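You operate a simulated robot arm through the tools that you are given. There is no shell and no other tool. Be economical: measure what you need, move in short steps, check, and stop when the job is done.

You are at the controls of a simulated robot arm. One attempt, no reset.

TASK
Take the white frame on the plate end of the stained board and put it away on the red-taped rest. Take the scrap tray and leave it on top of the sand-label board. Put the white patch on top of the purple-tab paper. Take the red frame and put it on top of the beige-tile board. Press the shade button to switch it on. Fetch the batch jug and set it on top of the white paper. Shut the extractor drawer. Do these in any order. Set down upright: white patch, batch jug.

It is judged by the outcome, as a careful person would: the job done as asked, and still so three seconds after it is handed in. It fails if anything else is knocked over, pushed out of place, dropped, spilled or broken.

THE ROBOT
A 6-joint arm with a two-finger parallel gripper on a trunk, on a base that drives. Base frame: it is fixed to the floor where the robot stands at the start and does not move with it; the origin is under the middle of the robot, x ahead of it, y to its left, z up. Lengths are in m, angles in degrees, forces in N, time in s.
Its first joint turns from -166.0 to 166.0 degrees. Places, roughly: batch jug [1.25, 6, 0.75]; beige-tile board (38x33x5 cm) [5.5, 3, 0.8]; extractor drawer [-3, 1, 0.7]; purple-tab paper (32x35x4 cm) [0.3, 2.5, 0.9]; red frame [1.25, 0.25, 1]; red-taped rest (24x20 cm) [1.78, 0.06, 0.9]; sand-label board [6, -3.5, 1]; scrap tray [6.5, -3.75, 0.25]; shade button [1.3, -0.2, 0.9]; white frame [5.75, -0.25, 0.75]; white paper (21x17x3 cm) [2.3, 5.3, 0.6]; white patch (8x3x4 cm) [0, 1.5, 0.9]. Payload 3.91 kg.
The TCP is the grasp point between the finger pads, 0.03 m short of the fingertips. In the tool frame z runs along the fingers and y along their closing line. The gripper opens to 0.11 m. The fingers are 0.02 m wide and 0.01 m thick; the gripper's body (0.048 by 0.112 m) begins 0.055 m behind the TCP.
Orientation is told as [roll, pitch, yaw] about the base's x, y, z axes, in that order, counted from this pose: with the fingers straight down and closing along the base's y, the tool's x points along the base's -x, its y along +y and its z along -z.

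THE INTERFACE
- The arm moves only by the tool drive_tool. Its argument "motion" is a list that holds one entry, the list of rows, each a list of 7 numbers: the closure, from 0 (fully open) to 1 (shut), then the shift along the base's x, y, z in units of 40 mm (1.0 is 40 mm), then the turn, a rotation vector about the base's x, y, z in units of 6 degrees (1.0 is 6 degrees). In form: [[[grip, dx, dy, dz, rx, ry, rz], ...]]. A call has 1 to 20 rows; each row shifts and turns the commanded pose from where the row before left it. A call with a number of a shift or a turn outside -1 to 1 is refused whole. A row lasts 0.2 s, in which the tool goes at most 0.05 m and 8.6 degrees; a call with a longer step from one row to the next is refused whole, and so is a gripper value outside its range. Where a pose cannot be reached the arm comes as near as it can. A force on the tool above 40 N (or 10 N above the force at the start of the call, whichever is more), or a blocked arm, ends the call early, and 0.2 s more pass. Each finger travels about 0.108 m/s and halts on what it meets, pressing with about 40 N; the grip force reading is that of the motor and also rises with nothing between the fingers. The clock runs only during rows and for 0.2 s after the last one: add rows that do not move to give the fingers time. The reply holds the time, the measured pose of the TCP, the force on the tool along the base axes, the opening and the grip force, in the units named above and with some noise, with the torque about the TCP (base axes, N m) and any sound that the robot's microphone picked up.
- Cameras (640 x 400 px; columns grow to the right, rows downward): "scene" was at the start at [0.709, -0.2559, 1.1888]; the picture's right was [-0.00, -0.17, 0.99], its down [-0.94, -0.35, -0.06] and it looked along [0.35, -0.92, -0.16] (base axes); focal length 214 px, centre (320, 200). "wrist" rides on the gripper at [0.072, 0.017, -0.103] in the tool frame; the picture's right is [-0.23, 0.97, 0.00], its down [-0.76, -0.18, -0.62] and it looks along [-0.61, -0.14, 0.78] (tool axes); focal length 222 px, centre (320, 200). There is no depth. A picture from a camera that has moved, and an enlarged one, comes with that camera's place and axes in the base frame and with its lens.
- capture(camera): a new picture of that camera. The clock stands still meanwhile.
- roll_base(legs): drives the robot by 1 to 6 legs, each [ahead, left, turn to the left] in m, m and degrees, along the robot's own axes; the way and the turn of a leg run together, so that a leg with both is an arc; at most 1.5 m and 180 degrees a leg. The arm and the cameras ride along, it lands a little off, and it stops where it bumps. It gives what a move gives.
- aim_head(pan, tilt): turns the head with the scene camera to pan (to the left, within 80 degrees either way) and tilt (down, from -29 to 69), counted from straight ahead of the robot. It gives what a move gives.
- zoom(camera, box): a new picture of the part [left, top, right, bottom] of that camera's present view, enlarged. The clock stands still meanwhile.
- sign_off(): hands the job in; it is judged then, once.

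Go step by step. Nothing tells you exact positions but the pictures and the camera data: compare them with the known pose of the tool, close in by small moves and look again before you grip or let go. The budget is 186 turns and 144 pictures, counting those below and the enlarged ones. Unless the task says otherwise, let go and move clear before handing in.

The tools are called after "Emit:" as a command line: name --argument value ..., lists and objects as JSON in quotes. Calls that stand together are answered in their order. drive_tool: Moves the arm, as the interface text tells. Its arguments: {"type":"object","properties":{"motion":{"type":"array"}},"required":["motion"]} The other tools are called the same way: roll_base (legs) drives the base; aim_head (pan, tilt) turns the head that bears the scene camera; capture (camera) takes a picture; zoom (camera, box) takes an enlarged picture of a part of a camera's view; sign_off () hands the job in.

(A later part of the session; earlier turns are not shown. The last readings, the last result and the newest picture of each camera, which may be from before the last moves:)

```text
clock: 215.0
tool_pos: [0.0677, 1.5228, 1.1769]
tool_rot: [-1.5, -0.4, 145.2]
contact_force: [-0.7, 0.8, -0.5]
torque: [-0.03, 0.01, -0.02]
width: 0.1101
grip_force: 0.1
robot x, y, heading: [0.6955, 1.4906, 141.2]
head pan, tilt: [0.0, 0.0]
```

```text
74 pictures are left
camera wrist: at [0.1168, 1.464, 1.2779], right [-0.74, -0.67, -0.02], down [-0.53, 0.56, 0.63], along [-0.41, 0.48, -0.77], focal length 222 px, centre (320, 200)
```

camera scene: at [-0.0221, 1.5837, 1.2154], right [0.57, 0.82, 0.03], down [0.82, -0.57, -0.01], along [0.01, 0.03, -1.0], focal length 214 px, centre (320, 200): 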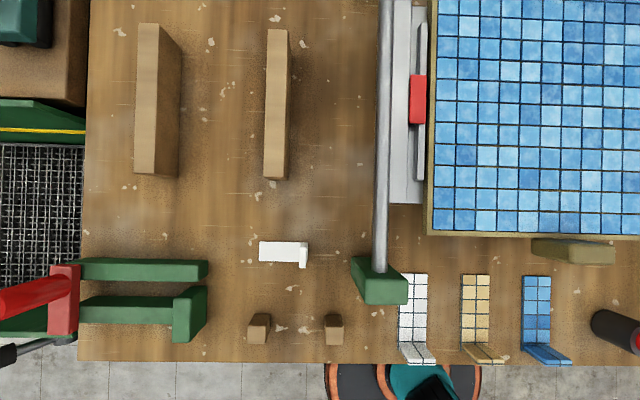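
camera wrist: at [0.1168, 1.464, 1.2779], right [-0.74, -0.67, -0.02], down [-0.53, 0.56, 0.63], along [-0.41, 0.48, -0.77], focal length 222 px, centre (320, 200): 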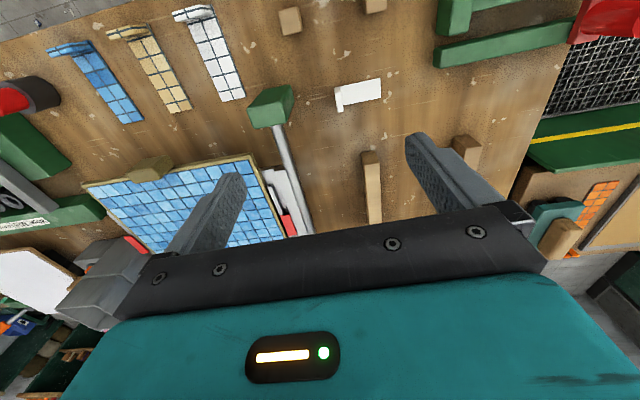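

Tab at about (0.032, 1.525). Align over it and descend to 0.97.

Emit:
drive_tool --motion '[[[0, -0.45, 0.04, -0.8, 0, 0, 0], [0, -0.45, 0.04, -0.8, 0, 0, 0], [0, 0, 0, -1, 0, 0, 0], [0, 0, 0, -1, 0, 0, 0], [0, 0, 0, -1, 0, 0, 0], [0, 0, 0, -0.5, 0, 0, 0], [0, 0, 0, 0, 0, 0, 0]]]'

Emit:
capture --camera "scene"

Emit:
capture --camera "wrist"

```text
clock: 216.6
tool_pos: [0.029, 1.5266, 0.9723]
tool_rot: [-1.4, -0.4, 145.2]
contact_force: [-0.9, 0.7, 0.4]
torque: [0.02, -0.02, 0.0]
width: 0.1099
grip_force: 0.1
robot x, y, heading: [0.7001, 1.4951, 141.0]
head pan, tilt: [0.0, 0.0]
```

```text
73 pictures are left
camera scene: at [-0.0611, 1.5879, 1.0106], right [0.57, 0.82, 0.03], down [0.82, -0.57, -0.01], along [0.01, 0.03, -1.0], focal length 214 px, centre (320, 200)
```

scene: 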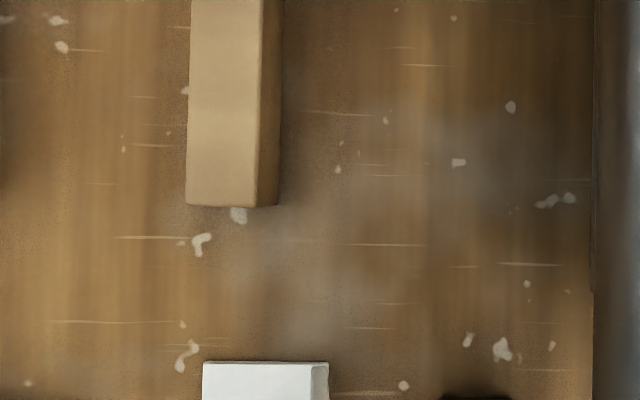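

```text
72 pictures are left
camera wrist: at [0.0778, 1.4681, 1.0731], right [-0.74, -0.67, -0.02], down [-0.53, 0.56, 0.63], along [-0.41, 0.48, -0.77], focal length 222 px, centre (320, 200)
```

wrist: 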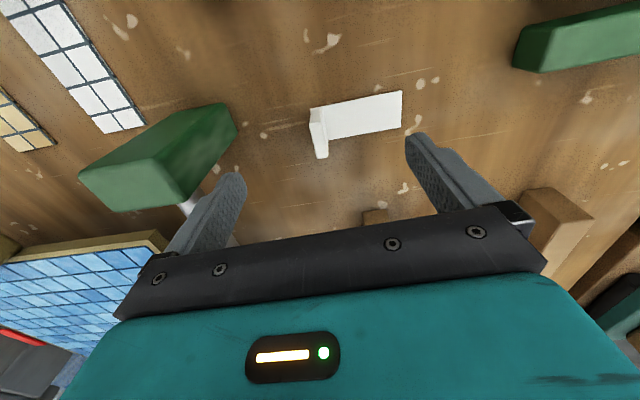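

The tab is centred between the fingers. Descend the last 5 cm.

Emit:
drive_tool --motion '[[[0, 0, 0, -0.5, 0, 0, 0], [0, 0, 0, -0.4, 0, 0, 0], [0, 0, 0, -0.3, 0, 0, 0], [0, 0, 0, 0, 0, 0, 0]]]'

Emit:
zoom --camera "wrist" --box '[160, 50, 480, 250]'

```text
clock: 217.6
tool_pos: [0.0273, 1.5255, 0.9229]
tool_rot: [-1.5, -0.4, 145.2]
contact_force: [0.5, -0.1, 0.5]
torque: [0.01, -0.03, 0.0]
width: 0.11
grip_force: 0.0
robot x, y, heading: [0.6998, 1.4938, 141.1]
head pan, tilt: [0.0, 0.0]
```

```text
2.00 times, centred on (320, 150) of wrist
camera zoom: at [0.076, 1.4676, 1.0244], right [-0.74, -0.67, -0.02], down [-0.53, 0.56, 0.63], along [-0.41, 0.48, -0.77], focal length 444 px, centre (320, 300)
```

zoom: 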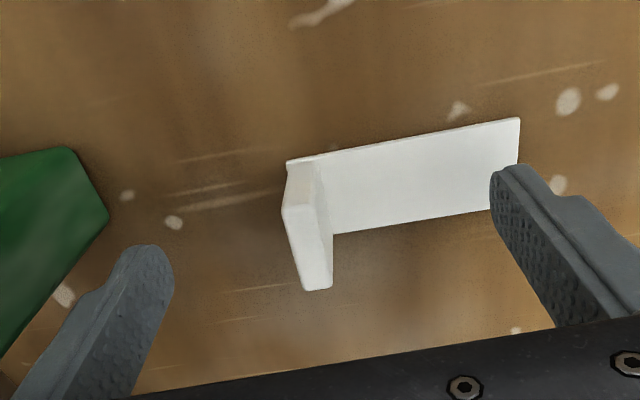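

Emit:
drive_tool --motion '[[[0, 0.06, 0.08, -0.1, 0, 0, 0], [0, 0, 0, -0.1, 0, 0, 0], [0, 0, 0, 0, 0, 0, 0]]]'

Emit:
drive_tool --motion '[[[0.5, 0, 0, 0, 0, 0, 0], [0.8, 0, 0, 0, 0, 0, 0], [1, 0, 0, 0, 0, 0, 0], [1, 0, 0, 0, 0, 0, 0], [1, 0, 0, 0, 0, 0, 0], [1, 0, 0, 0, 0, 0, 0]]]'

Emit:
zoom --camera "wrist" --box '[160, 50, 480, 250]'

```text
clock: 218.4
tool_pos: [0.0289, 1.529, 0.9157]
tool_rot: [-1.5, -0.4, 145.2]
contact_force: [0.1, -0.1, 0.5]
torque: [-0.01, 0.02, 0.01]
width: 0.11
grip_force: 0.0
robot x, y, heading: [0.6989, 1.4919, 141.0]
head pan, tilt: [0.0, 0.0]
```

```text
clock: 219.8
tool_pos: [0.0307, 1.5298, 0.9166]
tool_rot: [-1.5, -0.5, 145.1]
contact_force: [-2.1, 1.4, 10.3]
torque: [-0.56, 0.39, -0.09]
width: 0.0088
grip_force: 39.3
robot x, y, heading: [0.6946, 1.4904, 140.9]
head pan, tilt: [0.0, 0.0]
```

```text
2.00 times, centred on (320, 150) of wrist
camera zoom: at [0.0784, 1.4712, 1.0169], right [-0.74, -0.67, -0.02], down [-0.53, 0.56, 0.63], along [-0.41, 0.48, -0.77], focal length 444 px, centre (320, 300)
```

zoom: 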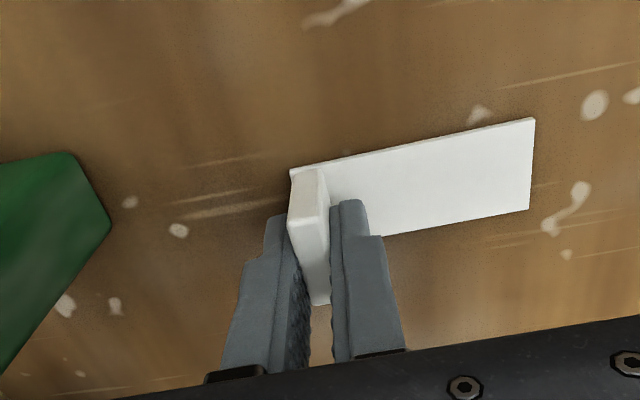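

Tab gripped. Lift.

Emit:
drive_tool --motion '[[[1, 0, 0, 0.3, 0, 0, 0], [1, 0, 0, 0.5, 0, 0, 0], [1, 0, 0, 1, 0, 0, 0], [1, 0, 0, 1, 0, 0, 0], [1, 0, 0, 1, 0, 0, 0], [1, 0, 0, 1, 0, 0, 0], [1, 0, 0, 1, 0, 0, 0], [1, 0, 0, 1, 0, 0, 0], [1, 0, 0, 1, 0, 0, 0], [1, 0.7, 0, 0.7, 0, 0, 0], [1, 0.7, 0, 0, 0, 0, 0], [1, 0.7, 0, 0, 0, 0, 0]]]'

Emit:
capture --camera "wrist"

```text
clock: 222.4
tool_pos: [0.1161, 1.5293, 1.2562]
tool_rot: [-1.6, -0.5, 145.2]
contact_force: [0.3, -1.1, -0.1]
torque: [0.01, -0.05, 0.0]
width: 0.0089
grip_force: 40.4
robot x, y, heading: [0.6955, 1.4948, 141.0]
head pan, tilt: [0.0, 0.0]
```

```text
69 pictures are left
camera wrist: at [0.1638, 1.4714, 1.3568], right [-0.74, -0.67, -0.02], down [-0.53, 0.56, 0.63], along [-0.41, 0.48, -0.77], focal length 222 px, centre (320, 200)
```

wrist: 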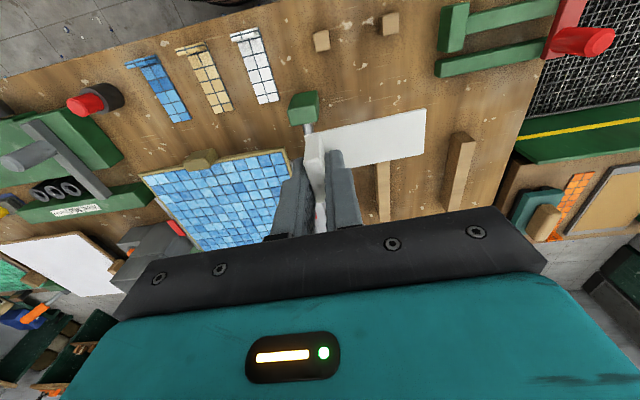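

Patch held level. Shift the base right along the bench toward the paper.

Emit:
roll_base --legs '[[0, -0.62, 0]]'

Emit:
capture --camera "scene"

```text
clock: 225.9
tool_pos: [0.5042, 2.0092, 1.2555]
tool_rot: [-1.5, -0.4, 146.1]
contact_force: [0.1, 0.3, -0.8]
torque: [-0.01, -0.01, 0.0]
width: 0.0088
grip_force: 40.1
robot x, y, heading: [1.0852, 1.9834, 141.9]
head pan, tilt: [0.0, 0.0]
```

```text
68 pictures are left
camera scene: at [0.4131, 2.0691, 1.2946], right [0.56, 0.83, 0.03], down [0.83, -0.56, -0.01], along [0.01, 0.03, -1.0], focal length 214 px, centre (320, 200)
```

scene: 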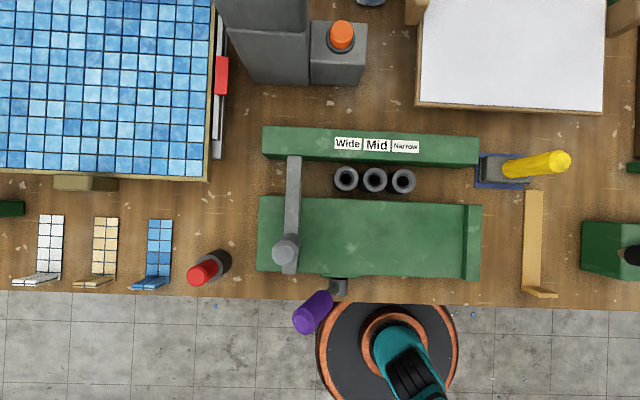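

Paper spans roughly from (0.37, 2.32)–(0.57, 2.58) back 0.35 m. Carry the patch over it to about (0.377, 2.545).

Emit:
drive_tool --motion '[[[1, -0.227, 0.957, 0, 0, 0, 0], [1, -0.227, 0.957, 0, 0, 0, 0], [1, -0.227, 0.957, 0, 0, 0, 0], [1, -0.227, 0.957, 0, 0, 0, 0], [1, -0.227, 0.957, 0, 0, 0, 0], [1, -0.227, 0.957, 0, 0, 0, 0], [1, -0.227, 0.957, -0.2, 0, 0, 0], [1, -0.227, 0.957, -0.2, 0, 0, 0], [1, -0.227, 0.957, -0.2, 0, 0, 0], [1, -0.227, 0.957, -0.2, 0, 0, 0], [1, -0.227, 0.957, -0.2, 0, 0, 0], [1, -0.227, 0.957, -0.2, 0, 0, 0], [1, -0.227, 0.957, -0.2, 0, 0, 0], [1, -0.227, 0.957, -0.2, 0, 0, 0], [1, 0, 0, 0, 0, 0, 0]]]'

Emit:
capture --camera "scene"

Emit:
capture --camera "wrist"

```text
clock: 229.1
tool_pos: [0.3828, 2.5412, 1.1861]
tool_rot: [-1.6, -0.7, 146.2]
contact_force: [0.6, 0.5, -0.4]
torque: [0.02, 0.0, -0.05]
width: 0.0087
grip_force: 40.4
out of reach, approached as far as the arm can: row 14
robot x, y, heading: [1.0863, 1.9827, 142.0]
head pan, tilt: [0.0, 0.0]
```

```text
67 pictures are left
camera scene: at [0.2911, 2.6013, 1.2248], right [0.56, 0.83, 0.03], down [0.83, -0.56, -0.01], along [0.0, 0.03, -1.0], focal length 214 px, centre (320, 200)
```

scene: 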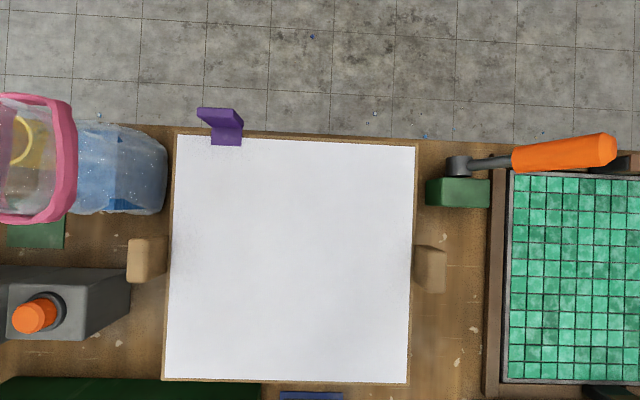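

```text
66 pictures are left
camera wrist: at [0.4322, 2.4837, 1.2865], right [-0.73, -0.68, -0.02], down [-0.54, 0.55, 0.64], along [-0.42, 0.48, -0.77], focal length 222 px, centre (320, 200)
```

wrist: 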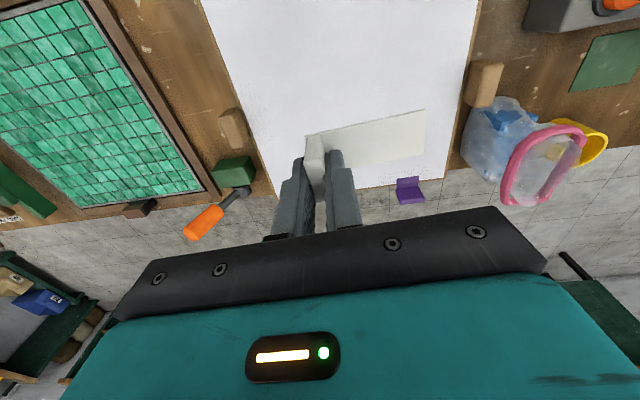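

Well over the paper. Lower gently.

Emit:
drive_tool --motion '[[[1, 0, 0, -1, 0, 0, 0], [1, 0, 0, -1, 0, 0, 0], [1, 0, 0, -1, 0, 0, 0], [1, 0, 0, -1, 0, 0, 0], [1, 0, 0, -0.8, 0, 0, 0], [1, 0, 0, -0.25, 0, 0, 0], [1, 0, 0, 0, 0, 0, 0]]]'

Emit:
drive_tool --motion '[[[1, 0, 0, -0.1, 0, 0, 0], [1, 0, 0, -0.1, 0, 0, 0], [1, 0, 0, -0.1, 0, 0, 0], [1, 0, 0, 0, 0, 0, 0]]]'

Emit:
capture --camera "wrist"

```text
clock: 230.7
tool_pos: [0.3798, 2.5428, 0.985]
tool_rot: [-1.5, -0.4, 146.2]
contact_force: [-0.9, 0.7, 0.1]
torque: [-0.02, 0.02, 0.01]
width: 0.0086
grip_force: 39.7
robot x, y, heading: [1.0868, 1.9796, 141.8]
head pan, tilt: [0.0, 0.0]
```

```text
clock: 231.7
tool_pos: [0.3813, 2.5417, 0.9732]
tool_rot: [-1.4, -0.5, 146.1]
contact_force: [-0.6, 2.5, 27.8]
torque: [-0.84, 0.38, -0.08]
width: 0.0091
grip_force: 40.0
robot x, y, heading: [1.0892, 1.9832, 141.8]
head pan, tilt: [0.0, 0.0]
```

```text
65 pictures are left
camera wrist: at [0.4303, 2.4844, 1.0751], right [-0.73, -0.68, -0.02], down [-0.54, 0.55, 0.64], along [-0.42, 0.48, -0.77], focal length 222 px, centre (320, 200)
```

wrist: 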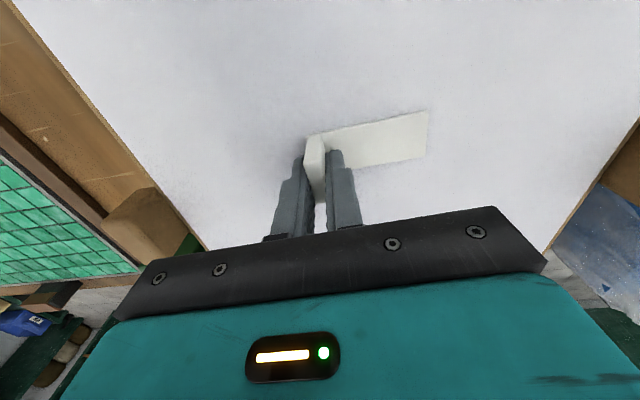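

Contact made. Open and lift away.

Emit:
drive_tool --motion '[[[0.9, 0, 0, 0.1, 0, 0, 0], [0.7, 0, 0, 0, 0, 0, 0], [0.4, 0, 0, 0, 0, 0, 0], [0.2, 0, 0, 0, 0, 0, 0], [0, 0, 0, 0, 0, 0, 0], [0, 0, 0, 0.5, 0, 0, 0], [0, 0, 0, 0.8, 0, 0, 0], [0, 0, 0, 1, 0, 0, 0], [0, 0, 0, 1, 0, 0, 0], [0, 0, 0, 1, 0, 0, 0], [0, 0, 0, 1, 0, 0, 0], [0, 0, 0, 0.7, 0, 0, 0], [0, 0.6, -0.5, 0.3, 0, 0, 0], [0, 0.6, -0.5, 0.3, 0, 0, 0], [0, 0.6, -0.5, 0.3, 0, 0, 0], [0, 0.6, -0.5, 0, 0, 0, 0]]]'

Emit:
capture --camera "wrist"

```text
clock: 235.1
tool_pos: [0.49, 2.4528, 1.2293]
tool_rot: [-1.5, -0.5, 146.2]
contact_force: [-1.1, 0.1, -1.0]
torque: [-0.03, -0.08, -0.05]
width: 0.11
grip_force: 0.0
out of reach, approached as far as the arm can: row 12
robot x, y, heading: [1.0866, 1.9816, 142.0]
head pan, tilt: [0.0, 0.0]
```

```text
64 pictures are left
camera wrist: at [0.5387, 2.3953, 1.3313], right [-0.73, -0.68, -0.02], down [-0.54, 0.56, 0.63], along [-0.42, 0.48, -0.77], focal length 222 px, centre (320, 200)
```

wrist: 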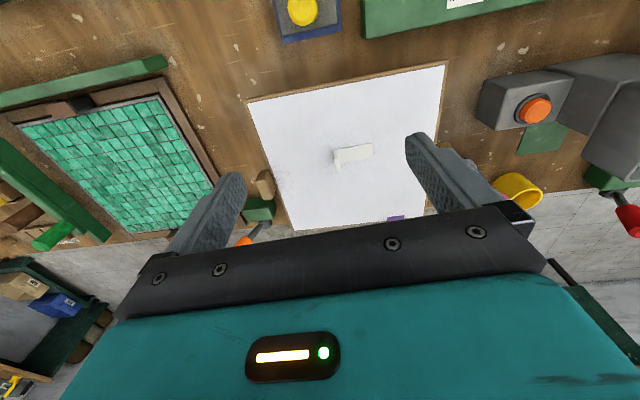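

Patch stands on the paper. Next the jug: turn to face along the corridor toward the far wall and look.

Emit:
roll_base --legs '[[0, -0.0, -88], [1.0, -0.1, 0]]'

Emit:
drive_tool --motion '[[[0, 0, 0, 0, 0.81, -0.58, 0], [0, 0, 0, 0, 0.81, -0.58, 0], [0, 0, 0, 0, 0.81, -0.58, 0], [0, 0, 0, 0, 0.81, -0.58, 0], [0, 0, 0, 0, 0.81, -0.58, 0], [0, 0, 0, 0, 0.81, -0.58, 0], [0, 0, 0, 0, 0.81, -0.58, 0], [0, 0, 0, 0, 0.81, -0.58, 0], [0, 0, 0, 0, 0.81, -0.58, 0]]]'

Emit:
capture --camera "scene"

```text
clock: 244.0
tool_pos: [2.1466, 3.3974, 1.2312]
tool_rot: [-1.5, -0.5, 60.9]
contact_force: [0.6, 0.3, 0.3]
torque: [-0.04, 0.0, 0.0]
width: 0.1102
grip_force: 0.0
robot x, y, heading: [1.7279, 2.7673, 56.8]
head pan, tilt: [0.0, 0.0]
```

```text
clock: 246.0
tool_pos: [2.1459, 3.3968, 1.231]
tool_rot: [-10.4, -53.8, 65.4]
contact_force: [0.4, 0.3, -0.2]
torque: [0.01, 0.0, 0.02]
width: 0.11
grip_force: 0.0
robot x, y, heading: [1.7258, 2.7656, 56.6]
head pan, tilt: [0.0, 0.0]
```

```text
63 pictures are left
camera scene: at [2.1543, 3.4306, 1.3402], right [0.83, -0.54, 0.11], down [-0.25, -0.54, -0.81], along [0.49, 0.65, -0.58], focal length 214 px, centre (320, 200)
```

scene: 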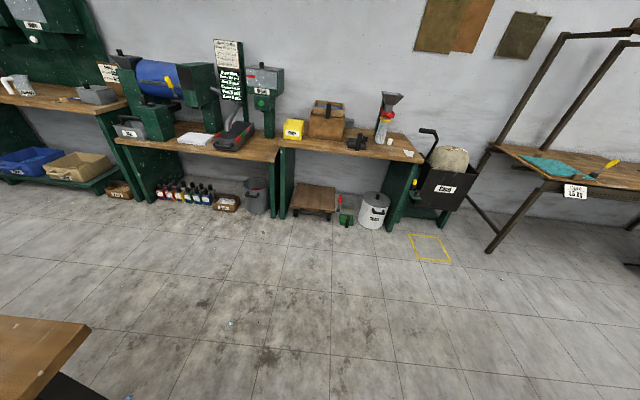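

The white paper stack matches (2.3, 5.3). The jug is likely at the far left; zoom.

Emit:
zoom --camera "scene" --box '[0, 60, 140, 190]'

Emit:
zoom --camera "scene" --box '[100, 60, 290, 180]'

```text
3.08 times, centred on (70, 125) of scene
camera zoom: at [2.1543, 3.4306, 1.3402], right [0.83, -0.54, 0.11], down [-0.25, -0.54, -0.81], along [0.49, 0.65, -0.58], focal length 660 px, centre (1089, 431)
```

zoom: 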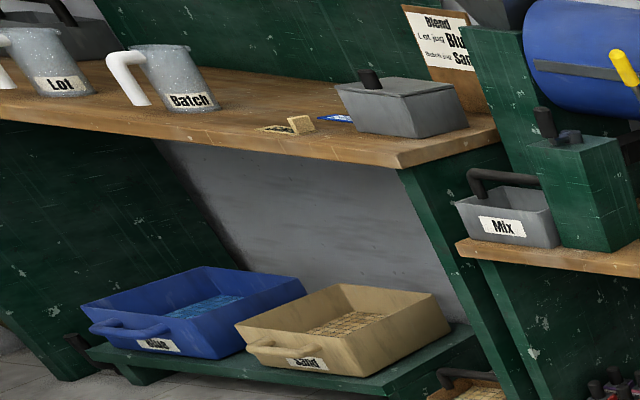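

```text
3.33 times, centred on (195, 120) of scene
camera zoom: at [2.1543, 3.4306, 1.3402], right [0.83, -0.54, 0.11], down [-0.25, -0.54, -0.81], along [0.49, 0.65, -0.58], focal length 715 px, centre (737, 467)
```

zoom: 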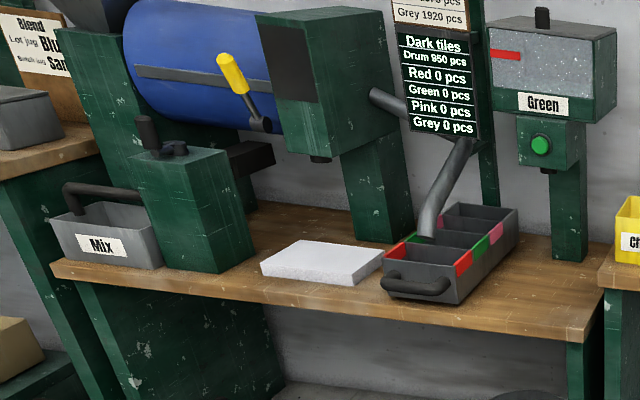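

The jug labelled "Batch" sits on the left wall bench near (1.32, 6.1). Retract the arm and drive round the table's end to it.

Emit:
drive_tool --motion '[[[0, -0.55, -0.83, 0, 0, 0, 0], [0, -0.55, -0.83, 0, 0, 0, 0], [0, -0.55, -0.83, 0, 0, 0, 0], [0, -0.55, -0.83, 0, 0, 0, 0], [0, -0.55, -0.83, 0, 0, 0, 0]]]'

Emit:
roll_base --legs '[[1.5, 0, -2.5], [0, 1.0, 0], [0, 0.9, 0]]'

Emit:
capture --camera "scene"

```text
clock: 247.2
tool_pos: [2.0373, 3.2325, 1.2296]
tool_rot: [-10.2, -53.7, 65.4]
contact_force: [0.2, 0.8, -1.3]
torque: [0.0, 0.02, -0.06]
width: 0.1099
grip_force: 0.1
robot x, y, heading: [1.7241, 2.7643, 57.1]
head pan, tilt: [0.0, 0.0]
```

```text
clock: 263.8
tool_pos: [1.4267, 5.5799, 1.2311]
tool_rot: [-10.3, -53.8, 62.5]
contact_force: [-0.3, 0.0, -0.3]
torque: [-0.03, 0.0, 0.01]
width: 0.1099
grip_force: 0.0
robot x, y, heading: [1.0915, 5.1274, 53.8]
head pan, tilt: [0.0, 0.0]
```

```text
60 pictures are left
camera scene: at [1.4363, 5.6118, 1.3411], right [0.81, -0.58, 0.11], down [-0.27, -0.52, -0.81], along [0.53, 0.62, -0.58], focal length 214 px, centre (320, 200)
```

scene: 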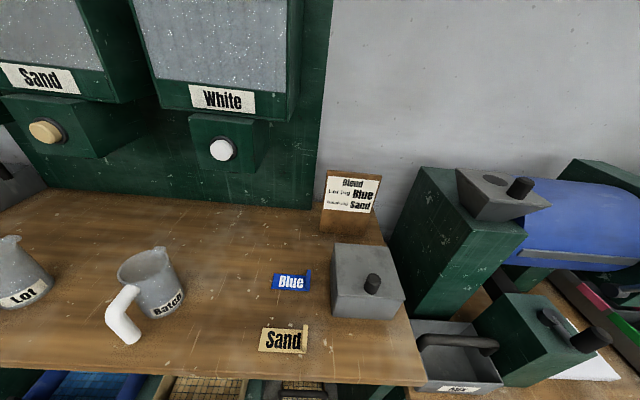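

Jug near (1.35, 6.0), with its white handle toward us-left. Move a little closer and view from above.

Emit:
roll_base --legs '[[0.19, 0.15, 0]]'

Emit:
drive_tool --motion '[[[0, 0, 0, 0, -0.81, 0.58, 0], [0, 0, 0, 0, -0.81, 0.58, 0], [0, 0, 0, 0, -0.81, 0.58, 0], [0, 0, 0, 0, -0.81, 0.58, 0], [0, 0, 0, 0, -0.81, 0.58, 0], [0, 0, 0, 0, -0.81, 0.58, 0], [0, 0, 0, 0, -0.81, 0.58, 0], [0, 0, 0, 0, -0.81, 0.58, 0], [0, 0, 0, 0, -0.81, 0.58, 0]]]'

Emit:
capture --camera "scene"

Emit:
capture --camera "wrist"

```text
clock: 265.5
tool_pos: [1.4173, 5.8212, 1.2309]
tool_rot: [-10.3, -53.8, 62.5]
contact_force: [-0.2, -1.0, 0.2]
torque: [0.01, -0.01, 0.01]
width: 0.1099
grip_force: 0.1
robot x, y, heading: [1.0817, 5.3683, 54.0]
head pan, tilt: [0.0, 0.0]
```

```text
clock: 267.5
tool_pos: [1.4173, 5.8202, 1.2313]
tool_rot: [-3.9, -0.1, 59.1]
contact_force: [-0.8, -1.3, -0.1]
torque: [0.02, -0.02, -0.01]
width: 0.11
grip_force: 0.0
robot x, y, heading: [1.0852, 5.3682, 54.0]
head pan, tilt: [0.0, 0.0]
```

```text
59 pictures are left
camera scene: at [1.4728, 5.916, 1.2691], right [0.86, -0.51, 0.07], down [-0.51, -0.86, 0.0], along [0.06, -0.03, -1.0], focal length 214 px, centre (320, 200)
```

scene: 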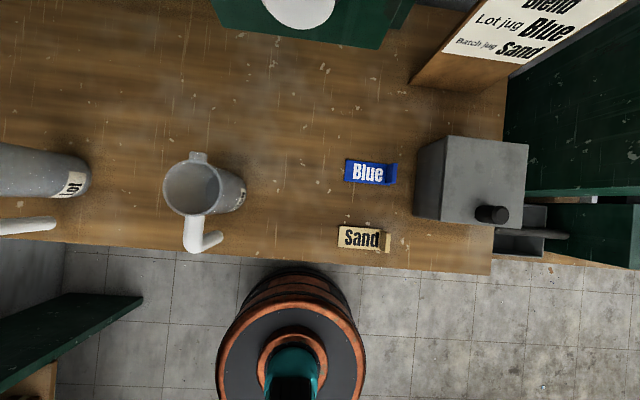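

```text
58 pictures are left
camera wrist: at [1.3603, 5.7699, 1.3318], right [-0.72, 0.69, -0.06], down [0.51, 0.58, 0.64], along [0.48, 0.42, -0.77], focal length 222 px, centre (320, 200)
```

wrist: 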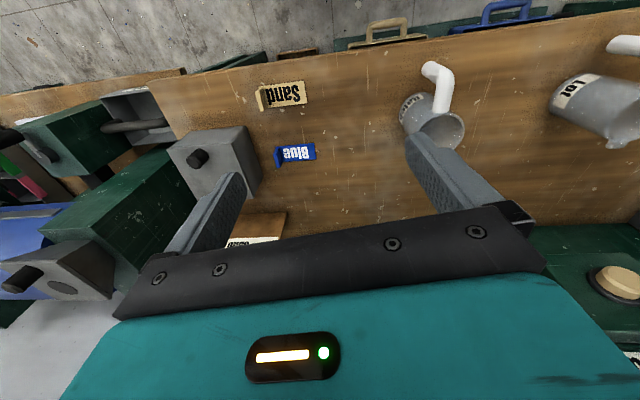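

Rim centre ≈ (1.336, 6.017, 0.93), about 9.5 cm across, handle pointing toward the robot; the jug looks empty. I'll straddle the rim from above, closing sideways. Level the tool and move over it.

Emit:
drive_tool --motion '[[[0, -0.34, 0.82, 0, 0.15, 0.29, 0], [0, -0.34, 0.82, 0, 0.15, 0.29, 0], [0, -0.34, 0.82, 0, 0, 0, 0], [0, -0.34, 0.82, 0, 0, 0, 0], [0, -0.34, 0.82, 0, 0, 0, 0], [0, -0.34, 0.82, 0, 0, 0, 0], [0, 0, 0, -1, 0, 0, 0], [0, 0, 0, -1, 0, 0, 0], [0, 0, 0, -1, 0, 0, 0], [0, 0, 0, 0, 0, 0, 0]]]'

Emit:
aim_head --pan 0 --tilt 35

Emit:
capture --camera "scene"

Emit:
capture --camera "wrist"

```text
clock: 269.7
tool_pos: [1.3387, 6.0179, 1.1114]
tool_rot: [0.1, -0.1, 59.2]
contact_force: [-1.0, -0.7, 0.0]
torque: [-0.02, 0.01, 0.03]
width: 0.1098
grip_force: 0.1
robot x, y, heading: [1.0801, 5.3709, 53.6]
head pan, tilt: [0.0, 0.0]
```

```text
clock: 270.8
tool_pos: [1.3377, 6.0169, 1.1116]
tool_rot: [0.1, 0.0, 59.1]
contact_force: [1.3, 0.4, -0.7]
torque: [0.02, -0.04, -0.05]
width: 0.1102
grip_force: 0.0
robot x, y, heading: [1.0833, 5.3683, 53.9]
head pan, tilt: [0.0, 35.0]
```

```text
57 pictures are left
camera scene: at [1.3663, 6.0635, 1.152], right [0.86, -0.51, 0.0], down [-0.42, -0.7, 0.57], along [-0.29, -0.49, -0.82], focal length 214 px, centre (320, 200)
```

scene: 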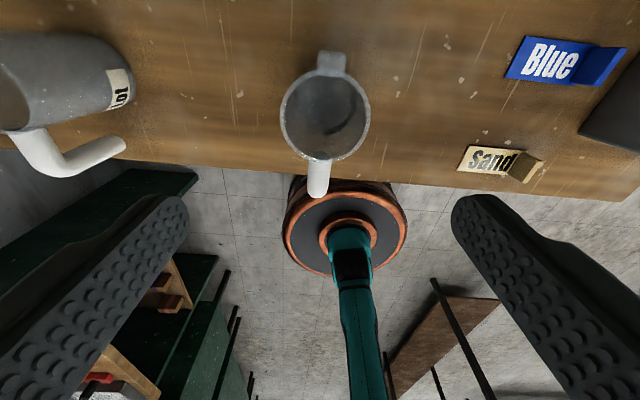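

```text
56 pictures are left
camera wrist: at [1.2864, 5.9635, 1.2145], right [-0.72, 0.69, 0.0], down [0.54, 0.56, 0.62], along [0.43, 0.45, -0.78], focal length 222 px, centre (320, 200)
```

wrist: 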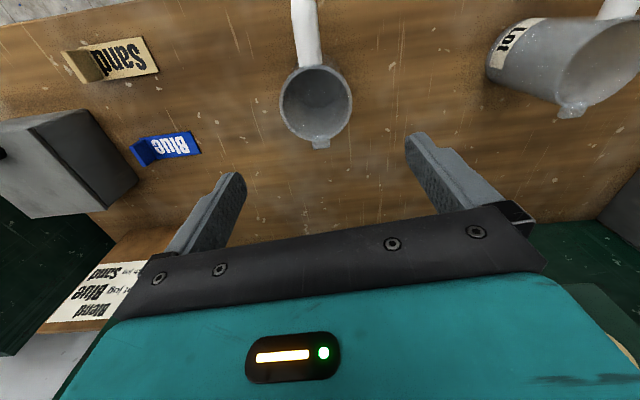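

Rim centre refined to (1.343, 6.016, 0.94), diameter ~8.5 cm; fits between the fingers. Descend to just above the rim and check.

Emit:
drive_tool --motion '[[[0, 0.12, -0.03, -1, 0, 0, 0], [0, 0, 0, -1, 0, 0, 0], [0, 0, 0, -1, 0, 0, 0], [0, 0, 0, -0.4, 0, 0, 0], [0, 0, 0, 0, 0, 0, 0]]]'

Emit:
capture --camera "wrist"

Emit:
capture --camera "scene"

```text
clock: 271.9
tool_pos: [1.3435, 6.0177, 0.9749]
tool_rot: [0.1, 0.1, 59.1]
contact_force: [0.3, 0.3, -0.6]
torque: [0.0, -0.01, 0.01]
width: 0.11
grip_force: 0.1
robot x, y, heading: [1.0835, 5.3703, 54.0]
head pan, tilt: [0.0, 35.0]
```

```text
55 pictures are left
camera wrist: at [1.291, 5.9638, 1.077], right [-0.72, 0.69, 0.0], down [0.54, 0.56, 0.62], along [0.43, 0.45, -0.78], focal length 222 px, centre (320, 200)
```

wrist: 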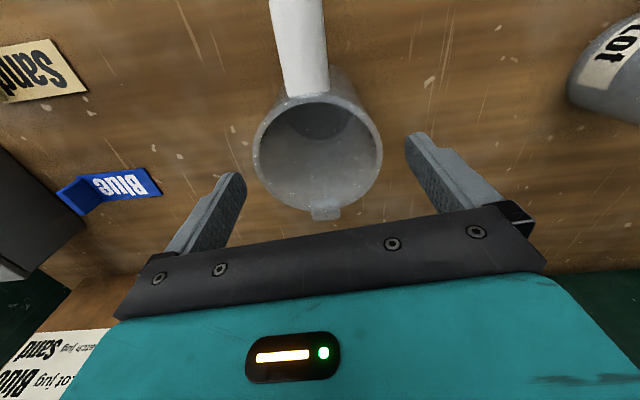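

```text
54 pictures are left
camera scene: at [1.3709, 6.0637, 1.0145], right [0.86, -0.51, 0.0], down [-0.42, -0.7, 0.57], along [-0.3, -0.49, -0.82], focal length 214 px, centre (320, 200)
```

scene: 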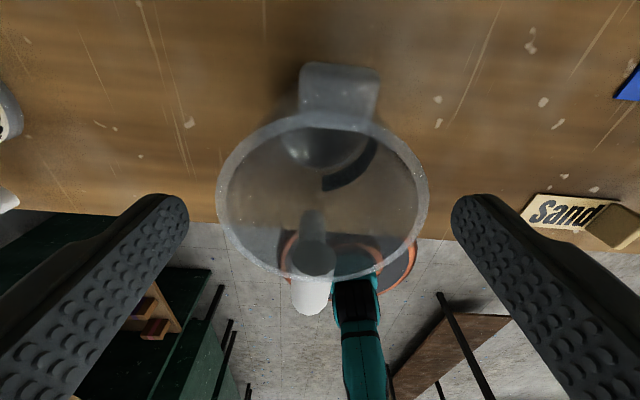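

Centred. Descend 5 cm, close gently and lift a bit.

Emit:
drive_tool --motion '[[[0, 0, 0, -0.5, 0, 0, 0], [0, 0, 0, -0.4, 0, 0, 0], [0, 0, 0, -0.3, 0, 0, 0], [0, 0, 0, 0, 0, 0, 0], [0.3, 0, 0, 0, 0, 0, 0], [0.6, 0, 0, 0, 0, 0, 0], [1, 0, 0, 0, 0, 0, 0], [1, 0, 0, 0, 0, 0, 0]]]'

Emit:
capture --camera "wrist"

```text
clock: 273.8
tool_pos: [1.3424, 6.0164, 0.9277]
tool_rot: [0.1, 0.0, 59.1]
contact_force: [0.8, -0.2, -0.7]
torque: [0.07, -0.05, -0.02]
width: 0.0872
grip_force: 40.0
robot x, y, heading: [1.0856, 5.3683, 53.6]
head pan, tilt: [0.0, 35.0]
```

```text
53 pictures are left
camera wrist: at [1.2891, 5.9626, 1.0298], right [-0.72, 0.69, 0.0], down [0.54, 0.56, 0.62], along [0.43, 0.45, -0.78], focal length 222 px, centre (320, 200)
```

wrist: 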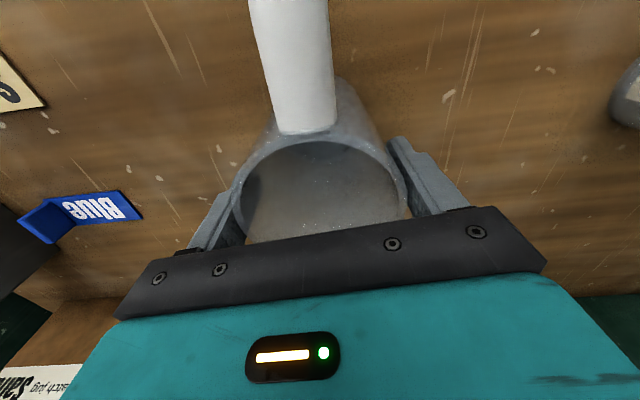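

Firm grip (0.087 m). Lift straight up, retract, then move along to the paper.

Emit:
drive_tool --motion '[[[1, 0, 0, 0.3, 0, 0, 0], [1, 0, 0, 0.5, 0, 0, 0], [1, 0, 0, 0.8, 0, 0, 0], [1, 0, 0, 1, 0, 0, 0], [1, 0, 0, 1, 0, 0, 0], [1, 0, 0, 1, 0, 0, 0], [1, 0, 0, 1, 0, 0, 0], [1, 0, 0, 1, 0, 0, 0], [1, 0, 0, 1, 0, 0, 0], [1, -0.3, -0.8, 0, 0, 0, 0], [1, -0.3, -0.8, 0, 0, 0, 0], [1, -0.3, -0.8, 0, 0, 0, 0], [1, -0.3, -0.8, 0, 0, 0, 0], [1, -0.3, -0.8, 0, 0, 0, 0], [1, -0.3, -0.8, 0, 0, 0, 0]]]'

Emit:
roll_base --legs '[[0, -1.0, 0]]'

Emit:
aim_head --pan 0 --tilt 0

Emit:
capture --camera "scene"

Emit:
capture --camera "wrist"

```text
clock: 276.9
tool_pos: [1.27, 5.8245, 1.2295]
tool_rot: [0.1, 0.1, 59.1]
contact_force: [-0.4, 0.4, -3.7]
torque: [-0.04, 0.03, 0.05]
width: 0.0871
grip_force: 40.0
robot x, y, heading: [1.0854, 5.3682, 53.8]
head pan, tilt: [0.0, 35.0]
```

```text
clock: 282.2
tool_pos: [2.0856, 5.2244, 1.2315]
tool_rot: [0.1, 0.1, 58.9]
contact_force: [-0.4, 0.1, -3.3]
torque: [0.01, 0.01, -0.01]
width: 0.0869
grip_force: 40.3
robot x, y, heading: [1.8982, 4.7707, 53.3]
head pan, tilt: [0.0, 35.0]
```

```text
clock: 283.2
tool_pos: [2.0848, 5.2242, 1.2303]
tool_rot: [0.2, 0.1, 58.9]
contact_force: [-0.3, 0.3, -3.9]
torque: [0.01, -0.04, -0.02]
width: 0.0869
grip_force: 40.1
robot x, y, heading: [1.8995, 4.7674, 53.4]
head pan, tilt: [0.0, 0.0]
```

```text
52 pictures are left
camera scene: at [2.1427, 5.3182, 1.2685], right [0.86, -0.52, 0.0], down [-0.52, -0.86, 0.0], along [0.0, 0.0, -1.0], focal length 214 px, centre (320, 200)
```

scene: 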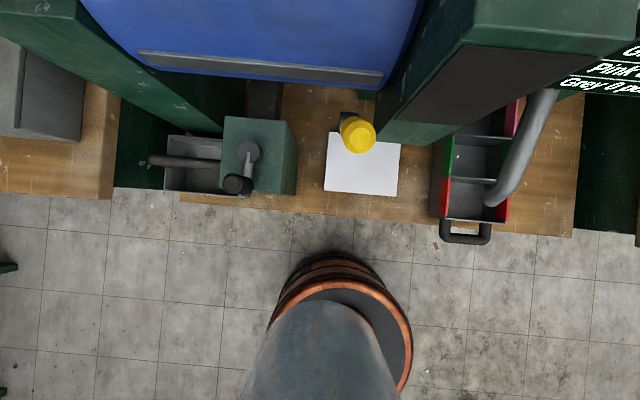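

```text
51 pictures are left
camera wrist: at [2.0333, 5.1707, 1.333], right [-0.72, 0.7, 0.0], down [0.55, 0.56, 0.62], along [0.43, 0.45, -0.78], focal length 222 px, centre (320, 200)
```

wrist: 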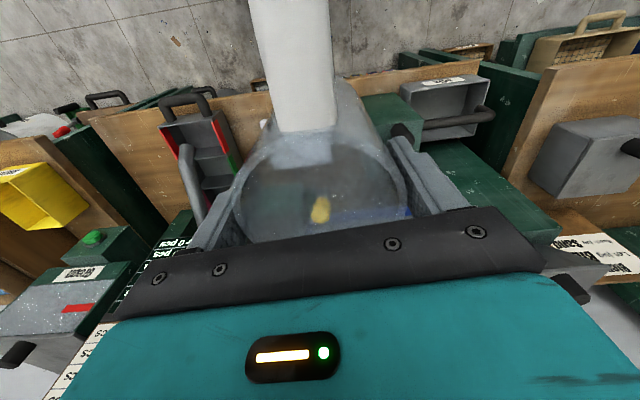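

Paper centre ≈ (2.305, 5.346), top z ≈ 0.65; a yellow crank handle rises over its rear-left. I'll place the jug toward the paper's front-right at (2.324, 5.30). Move above and descend partway.

Emit:
drive_tool --motion '[[[1, 0.75, 0.24, 0, 0, 0, 0], [1, 0.75, 0.24, 0, 0, 0, 0], [1, 0.75, 0.24, 0, 0, 0, 0], [1, 0.75, 0.24, 0, 0, 0, 0], [1, 0.75, 0.24, 0, 0, 0, 0], [1, 0.75, 0.24, 0, 0, 0, 0], [1, 0.75, 0.24, 0, 0, 0, 0], [1, 0.75, 0.24, 0, 0, 0, 0], [1, 0, 0, -1, 0, 0, 0], [1, 0, 0, -1, 0, 0, 0], [1, 0, 0, -1, 0, 0, 0], [1, 0, 0, 0, 0, 0, 0]]]'

Emit:
capture --camera "scene"

Emit:
capture --camera "wrist"

```text
clock: 285.5
tool_pos: [2.323, 5.2969, 1.1395]
tool_rot: [0.0, 0.1, 59.0]
contact_force: [-15.2, -19.3, -5.0]
torque: [0.08, -0.09, 0.11]
width: 0.0756
grip_force: 39.7
robot x, y, heading: [1.8941, 4.7693, 53.3]
head pan, tilt: [0.0, 0.0]
stopped in row 11: the force on the tool passed its limit at 45 N (the readings are from after the stop); the commanded pose is now the measured one
```

```text
50 pictures are left
camera scene: at [2.3804, 5.391, 1.1778], right [0.86, -0.52, 0.0], down [-0.52, -0.86, 0.0], along [0.0, 0.0, -1.0], focal length 214 px, centre (320, 200)
```

scene: 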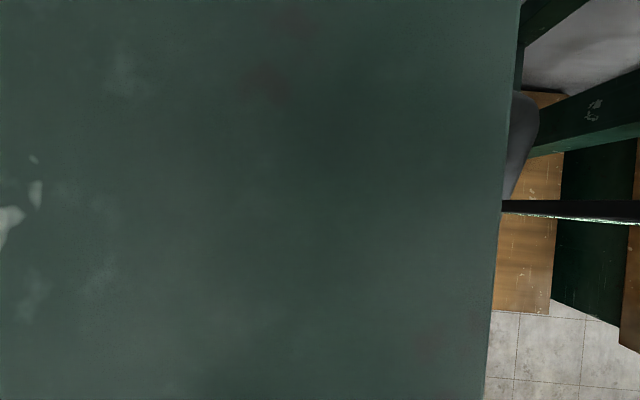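

```text
49 pictures are left
camera wrist: at [2.271, 5.2435, 1.2424], right [-0.72, 0.7, 0.0], down [0.55, 0.56, 0.62], along [0.43, 0.45, -0.78], focal length 222 px, centre (320, 200)
```

wrist: 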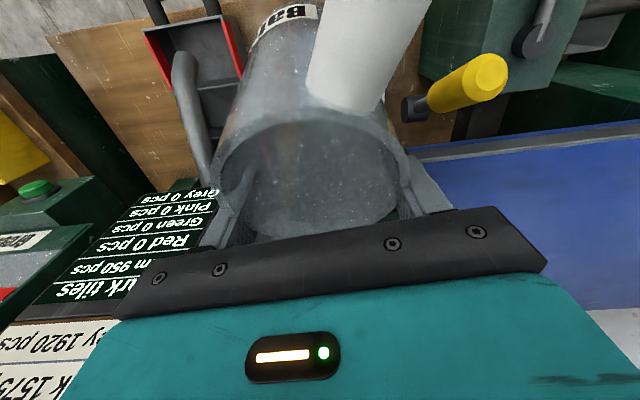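

The jug's lower body hit the mill's green end block and tilted in the grip. Back off: up and toward the robot.

Emit:
drive_tool --motion '[[[1, -0.25, -0.4, 0.4, 0, 0, 0], [1, -0.3, -0.5, 0.6, 0, 0, 0], [1, -0.4, -0.6, 0.5, 0, 0, 0], [1, -0.4, -0.6, 0.5, 0, 0, 0], [1, -0.4, -0.6, 0, 0, 0, 0], [1, -0.4, -0.6, 0, 0, 0, 0]]]'

Emit:
capture --camera "scene"

Emit:
capture --camera "wrist"

```text
clock: 286.9
tool_pos: [2.2381, 5.1652, 1.2181]
tool_rot: [0.2, 0.1, 59.0]
contact_force: [-0.2, 0.6, -3.8]
torque: [0.12, -0.11, 0.0]
width: 0.0762
grip_force: 40.0
robot x, y, heading: [1.8965, 4.7697, 53.4]
head pan, tilt: [0.0, 0.0]
```

```text
48 pictures are left
camera scene: at [2.2951, 5.259, 1.2564], right [0.86, -0.52, 0.0], down [-0.52, -0.86, 0.0], along [0.0, 0.0, -1.0], focal length 214 px, centre (320, 200)
```

scene: 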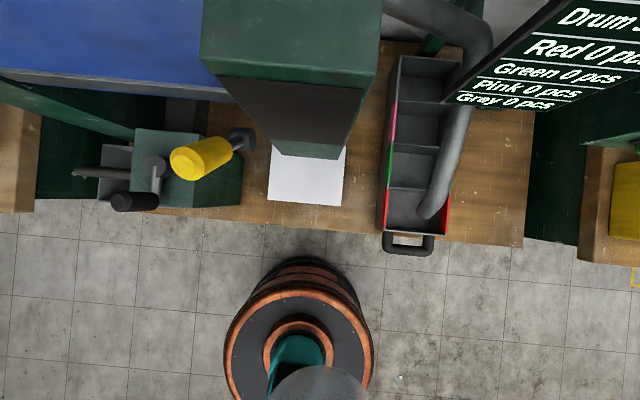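

```text
47 pictures are left
camera wrist: at [2.1857, 5.1116, 1.3211], right [-0.72, 0.7, 0.0], down [0.55, 0.56, 0.62], along [0.43, 0.45, -0.78], focal length 222 px, centre (320, 200)
```

wrist: 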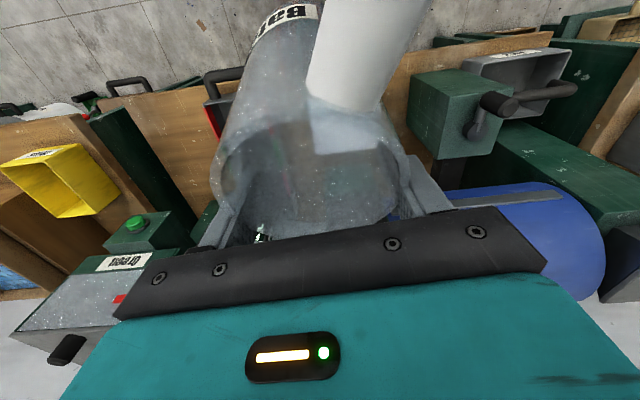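

The mill's end block overhangs the paper's rear (vertical face ~10 cm ahead of this camera, from z≈0.86 to 1.07). The jug is still held but tilted, base toward me; tilting the hand back will upright it and also give clearance. Look at the tilt.

Emit:
aim_head --pan 0 --tilt 40

Emit:
capture --camera "scene"

```text
clock: 288.0
tool_pos: [2.2384, 5.1643, 1.2188]
tool_rot: [0.1, -0.1, 59.0]
contact_force: [0.6, -0.4, -3.3]
torque: [0.11, -0.12, 0.01]
width: 0.076
grip_force: 40.3
robot x, y, heading: [1.8942, 4.7697, 53.5]
head pan, tilt: [0.0, 40.0]
```

```text
46 pictures are left
camera scene: at [2.2622, 5.2045, 1.262], right [0.86, -0.52, 0.0], down [-0.4, -0.66, 0.64], along [-0.33, -0.55, -0.77], focal length 214 px, centre (320, 200)
```

scene: 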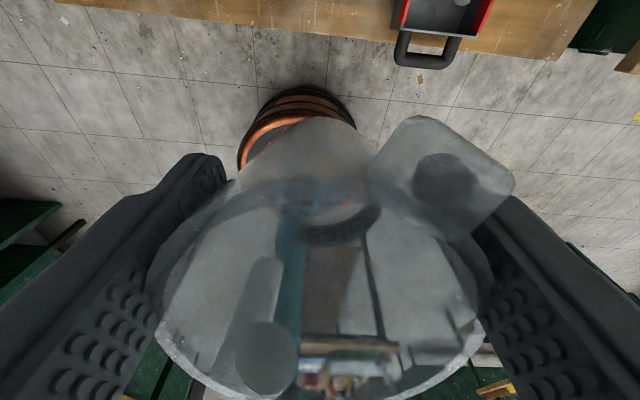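

Estimated jug tilt is about 21° (base toward the robot). I'll tilt the hand by that amount to upright the jug, and descend in front of the block, checking on the way.

Emit:
drive_tool --motion '[[[1, 0, 0, 0, 0.86, -0.52, 0], [1, 0, 0, 0, 0.86, -0.52, 0], [1, 0, 0, 0, 0.86, -0.52, 0], [1, 0.23, 0.7, 0, 0.43, -0.26, 0], [1, 0.23, 0.7, 0, 0, 0, 0], [1, 0.23, 0.8, 0, 0, 0, 0], [1, 0, 0, -1, 0, 0, 0], [1, 0, 0, -1, 0, 0, 0], [1, 0, 0, -1, 0, 0, 0], [1, 0, 0, -1, 0, 0, 0], [1, 0, 0, -1, 0, 0, 0], [1, 0, 0, -1, 0, 0, 0], [1, 0, 0, 0, 0, 0, 0]]]'

Emit:
capture --camera "wrist"

Emit:
capture --camera "scene"

```text
clock: 290.8
tool_pos: [2.2653, 5.2525, 0.9773]
tool_rot: [-0.1, -21.1, 58.8]
contact_force: [0.4, 0.4, -2.3]
torque: [0.06, -0.04, 0.0]
width: 0.0757
grip_force: 39.5
robot x, y, heading: [1.8984, 4.765, 53.5]
head pan, tilt: [0.0, 40.0]
```

```text
45 pictures are left
camera wrist: at [2.1968, 5.1712, 1.047], right [-0.72, 0.68, 0.08], down [0.4, 0.32, 0.86], along [0.56, 0.65, -0.51], focal length 222 px, centre (320, 200)
```

wrist: 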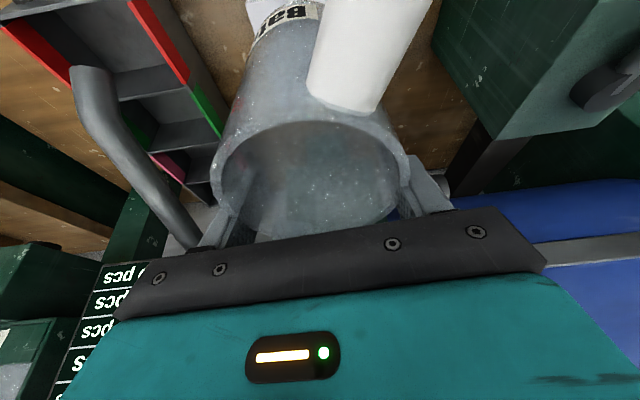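

```text
44 pictures are left
camera scene: at [2.2801, 5.2754, 1.0342], right [0.86, -0.52, 0.0], down [-0.49, -0.81, 0.32], along [-0.17, -0.28, -0.95], focal length 214 px, centre (320, 200)
```

scene: 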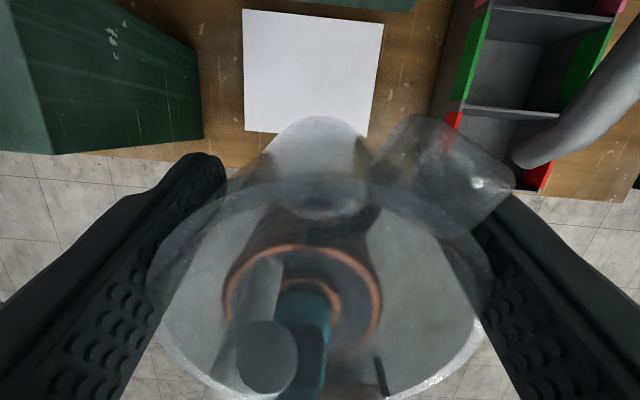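

The jug is now near upright and the paper is at F≈5.71–5.87 as computed. Descend further, then slide forward beneath the block.

Emit:
drive_tool --motion '[[[1, 0, 0, -1, 0, 0, 0], [1, 0, 0, -1, 0, 0, 0], [1, 0, 0, -1, 0, 0, 0], [1, 0, 0, -1, 0, 0, 0], [1, 0, 0, -0.5, 0, 0, 0], [1, 0, 0, 0, 0, 0, 0], [1, 0.25, 0.45, 0, 0, 0, 0], [1, 0.25, 0.45, 0, 0, 0, 0], [1, 0.25, 0.45, 0, 0, 0, 0], [1, 0.2, 0.3, 0, 0, 0, 0], [1, 0, 0, 0, 0, 0, 0]]]'

Emit:
capture --camera "wrist"

Emit:
capture --camera "scene"

```text
clock: 292.5
tool_pos: [2.2787, 5.2778, 0.7977]
tool_rot: [0.0, -20.9, 58.8]
contact_force: [-18.3, -22.4, 6.9]
torque: [3.07, -2.88, -0.69]
width: 0.0759
grip_force: 40.2
robot x, y, heading: [1.897, 4.7719, 53.5]
head pan, tilt: [0.0, 40.0]
stopped in row 8: the force on the tool passed its limit at 83 N (the readings are from after the stop); the commanded pose is now the measured one
```

```text
43 pictures are left
camera wrist: at [2.209, 5.1969, 0.8681], right [-0.72, 0.69, 0.08], down [0.41, 0.32, 0.85], along [0.56, 0.65, -0.51], focal length 222 px, centre (320, 200)
```

wrist: 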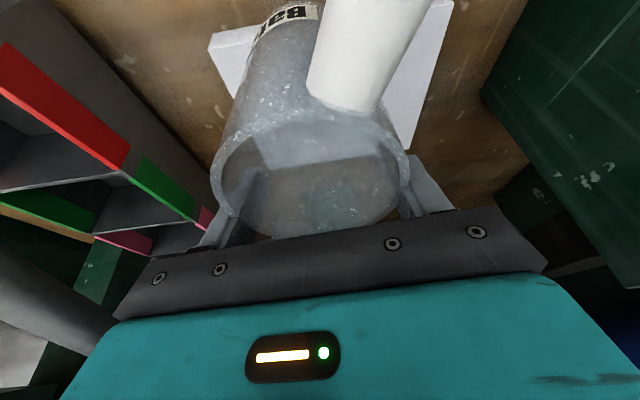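

```text
42 pictures are left
camera scene: at [2.2925, 5.2998, 0.8551], right [0.85, -0.52, 0.0], down [-0.49, -0.8, 0.34], along [-0.17, -0.29, -0.94], focal length 214 px, centre (320, 200)
```

scene: 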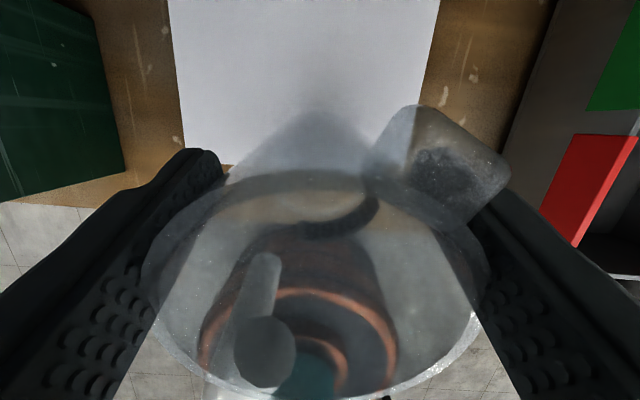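

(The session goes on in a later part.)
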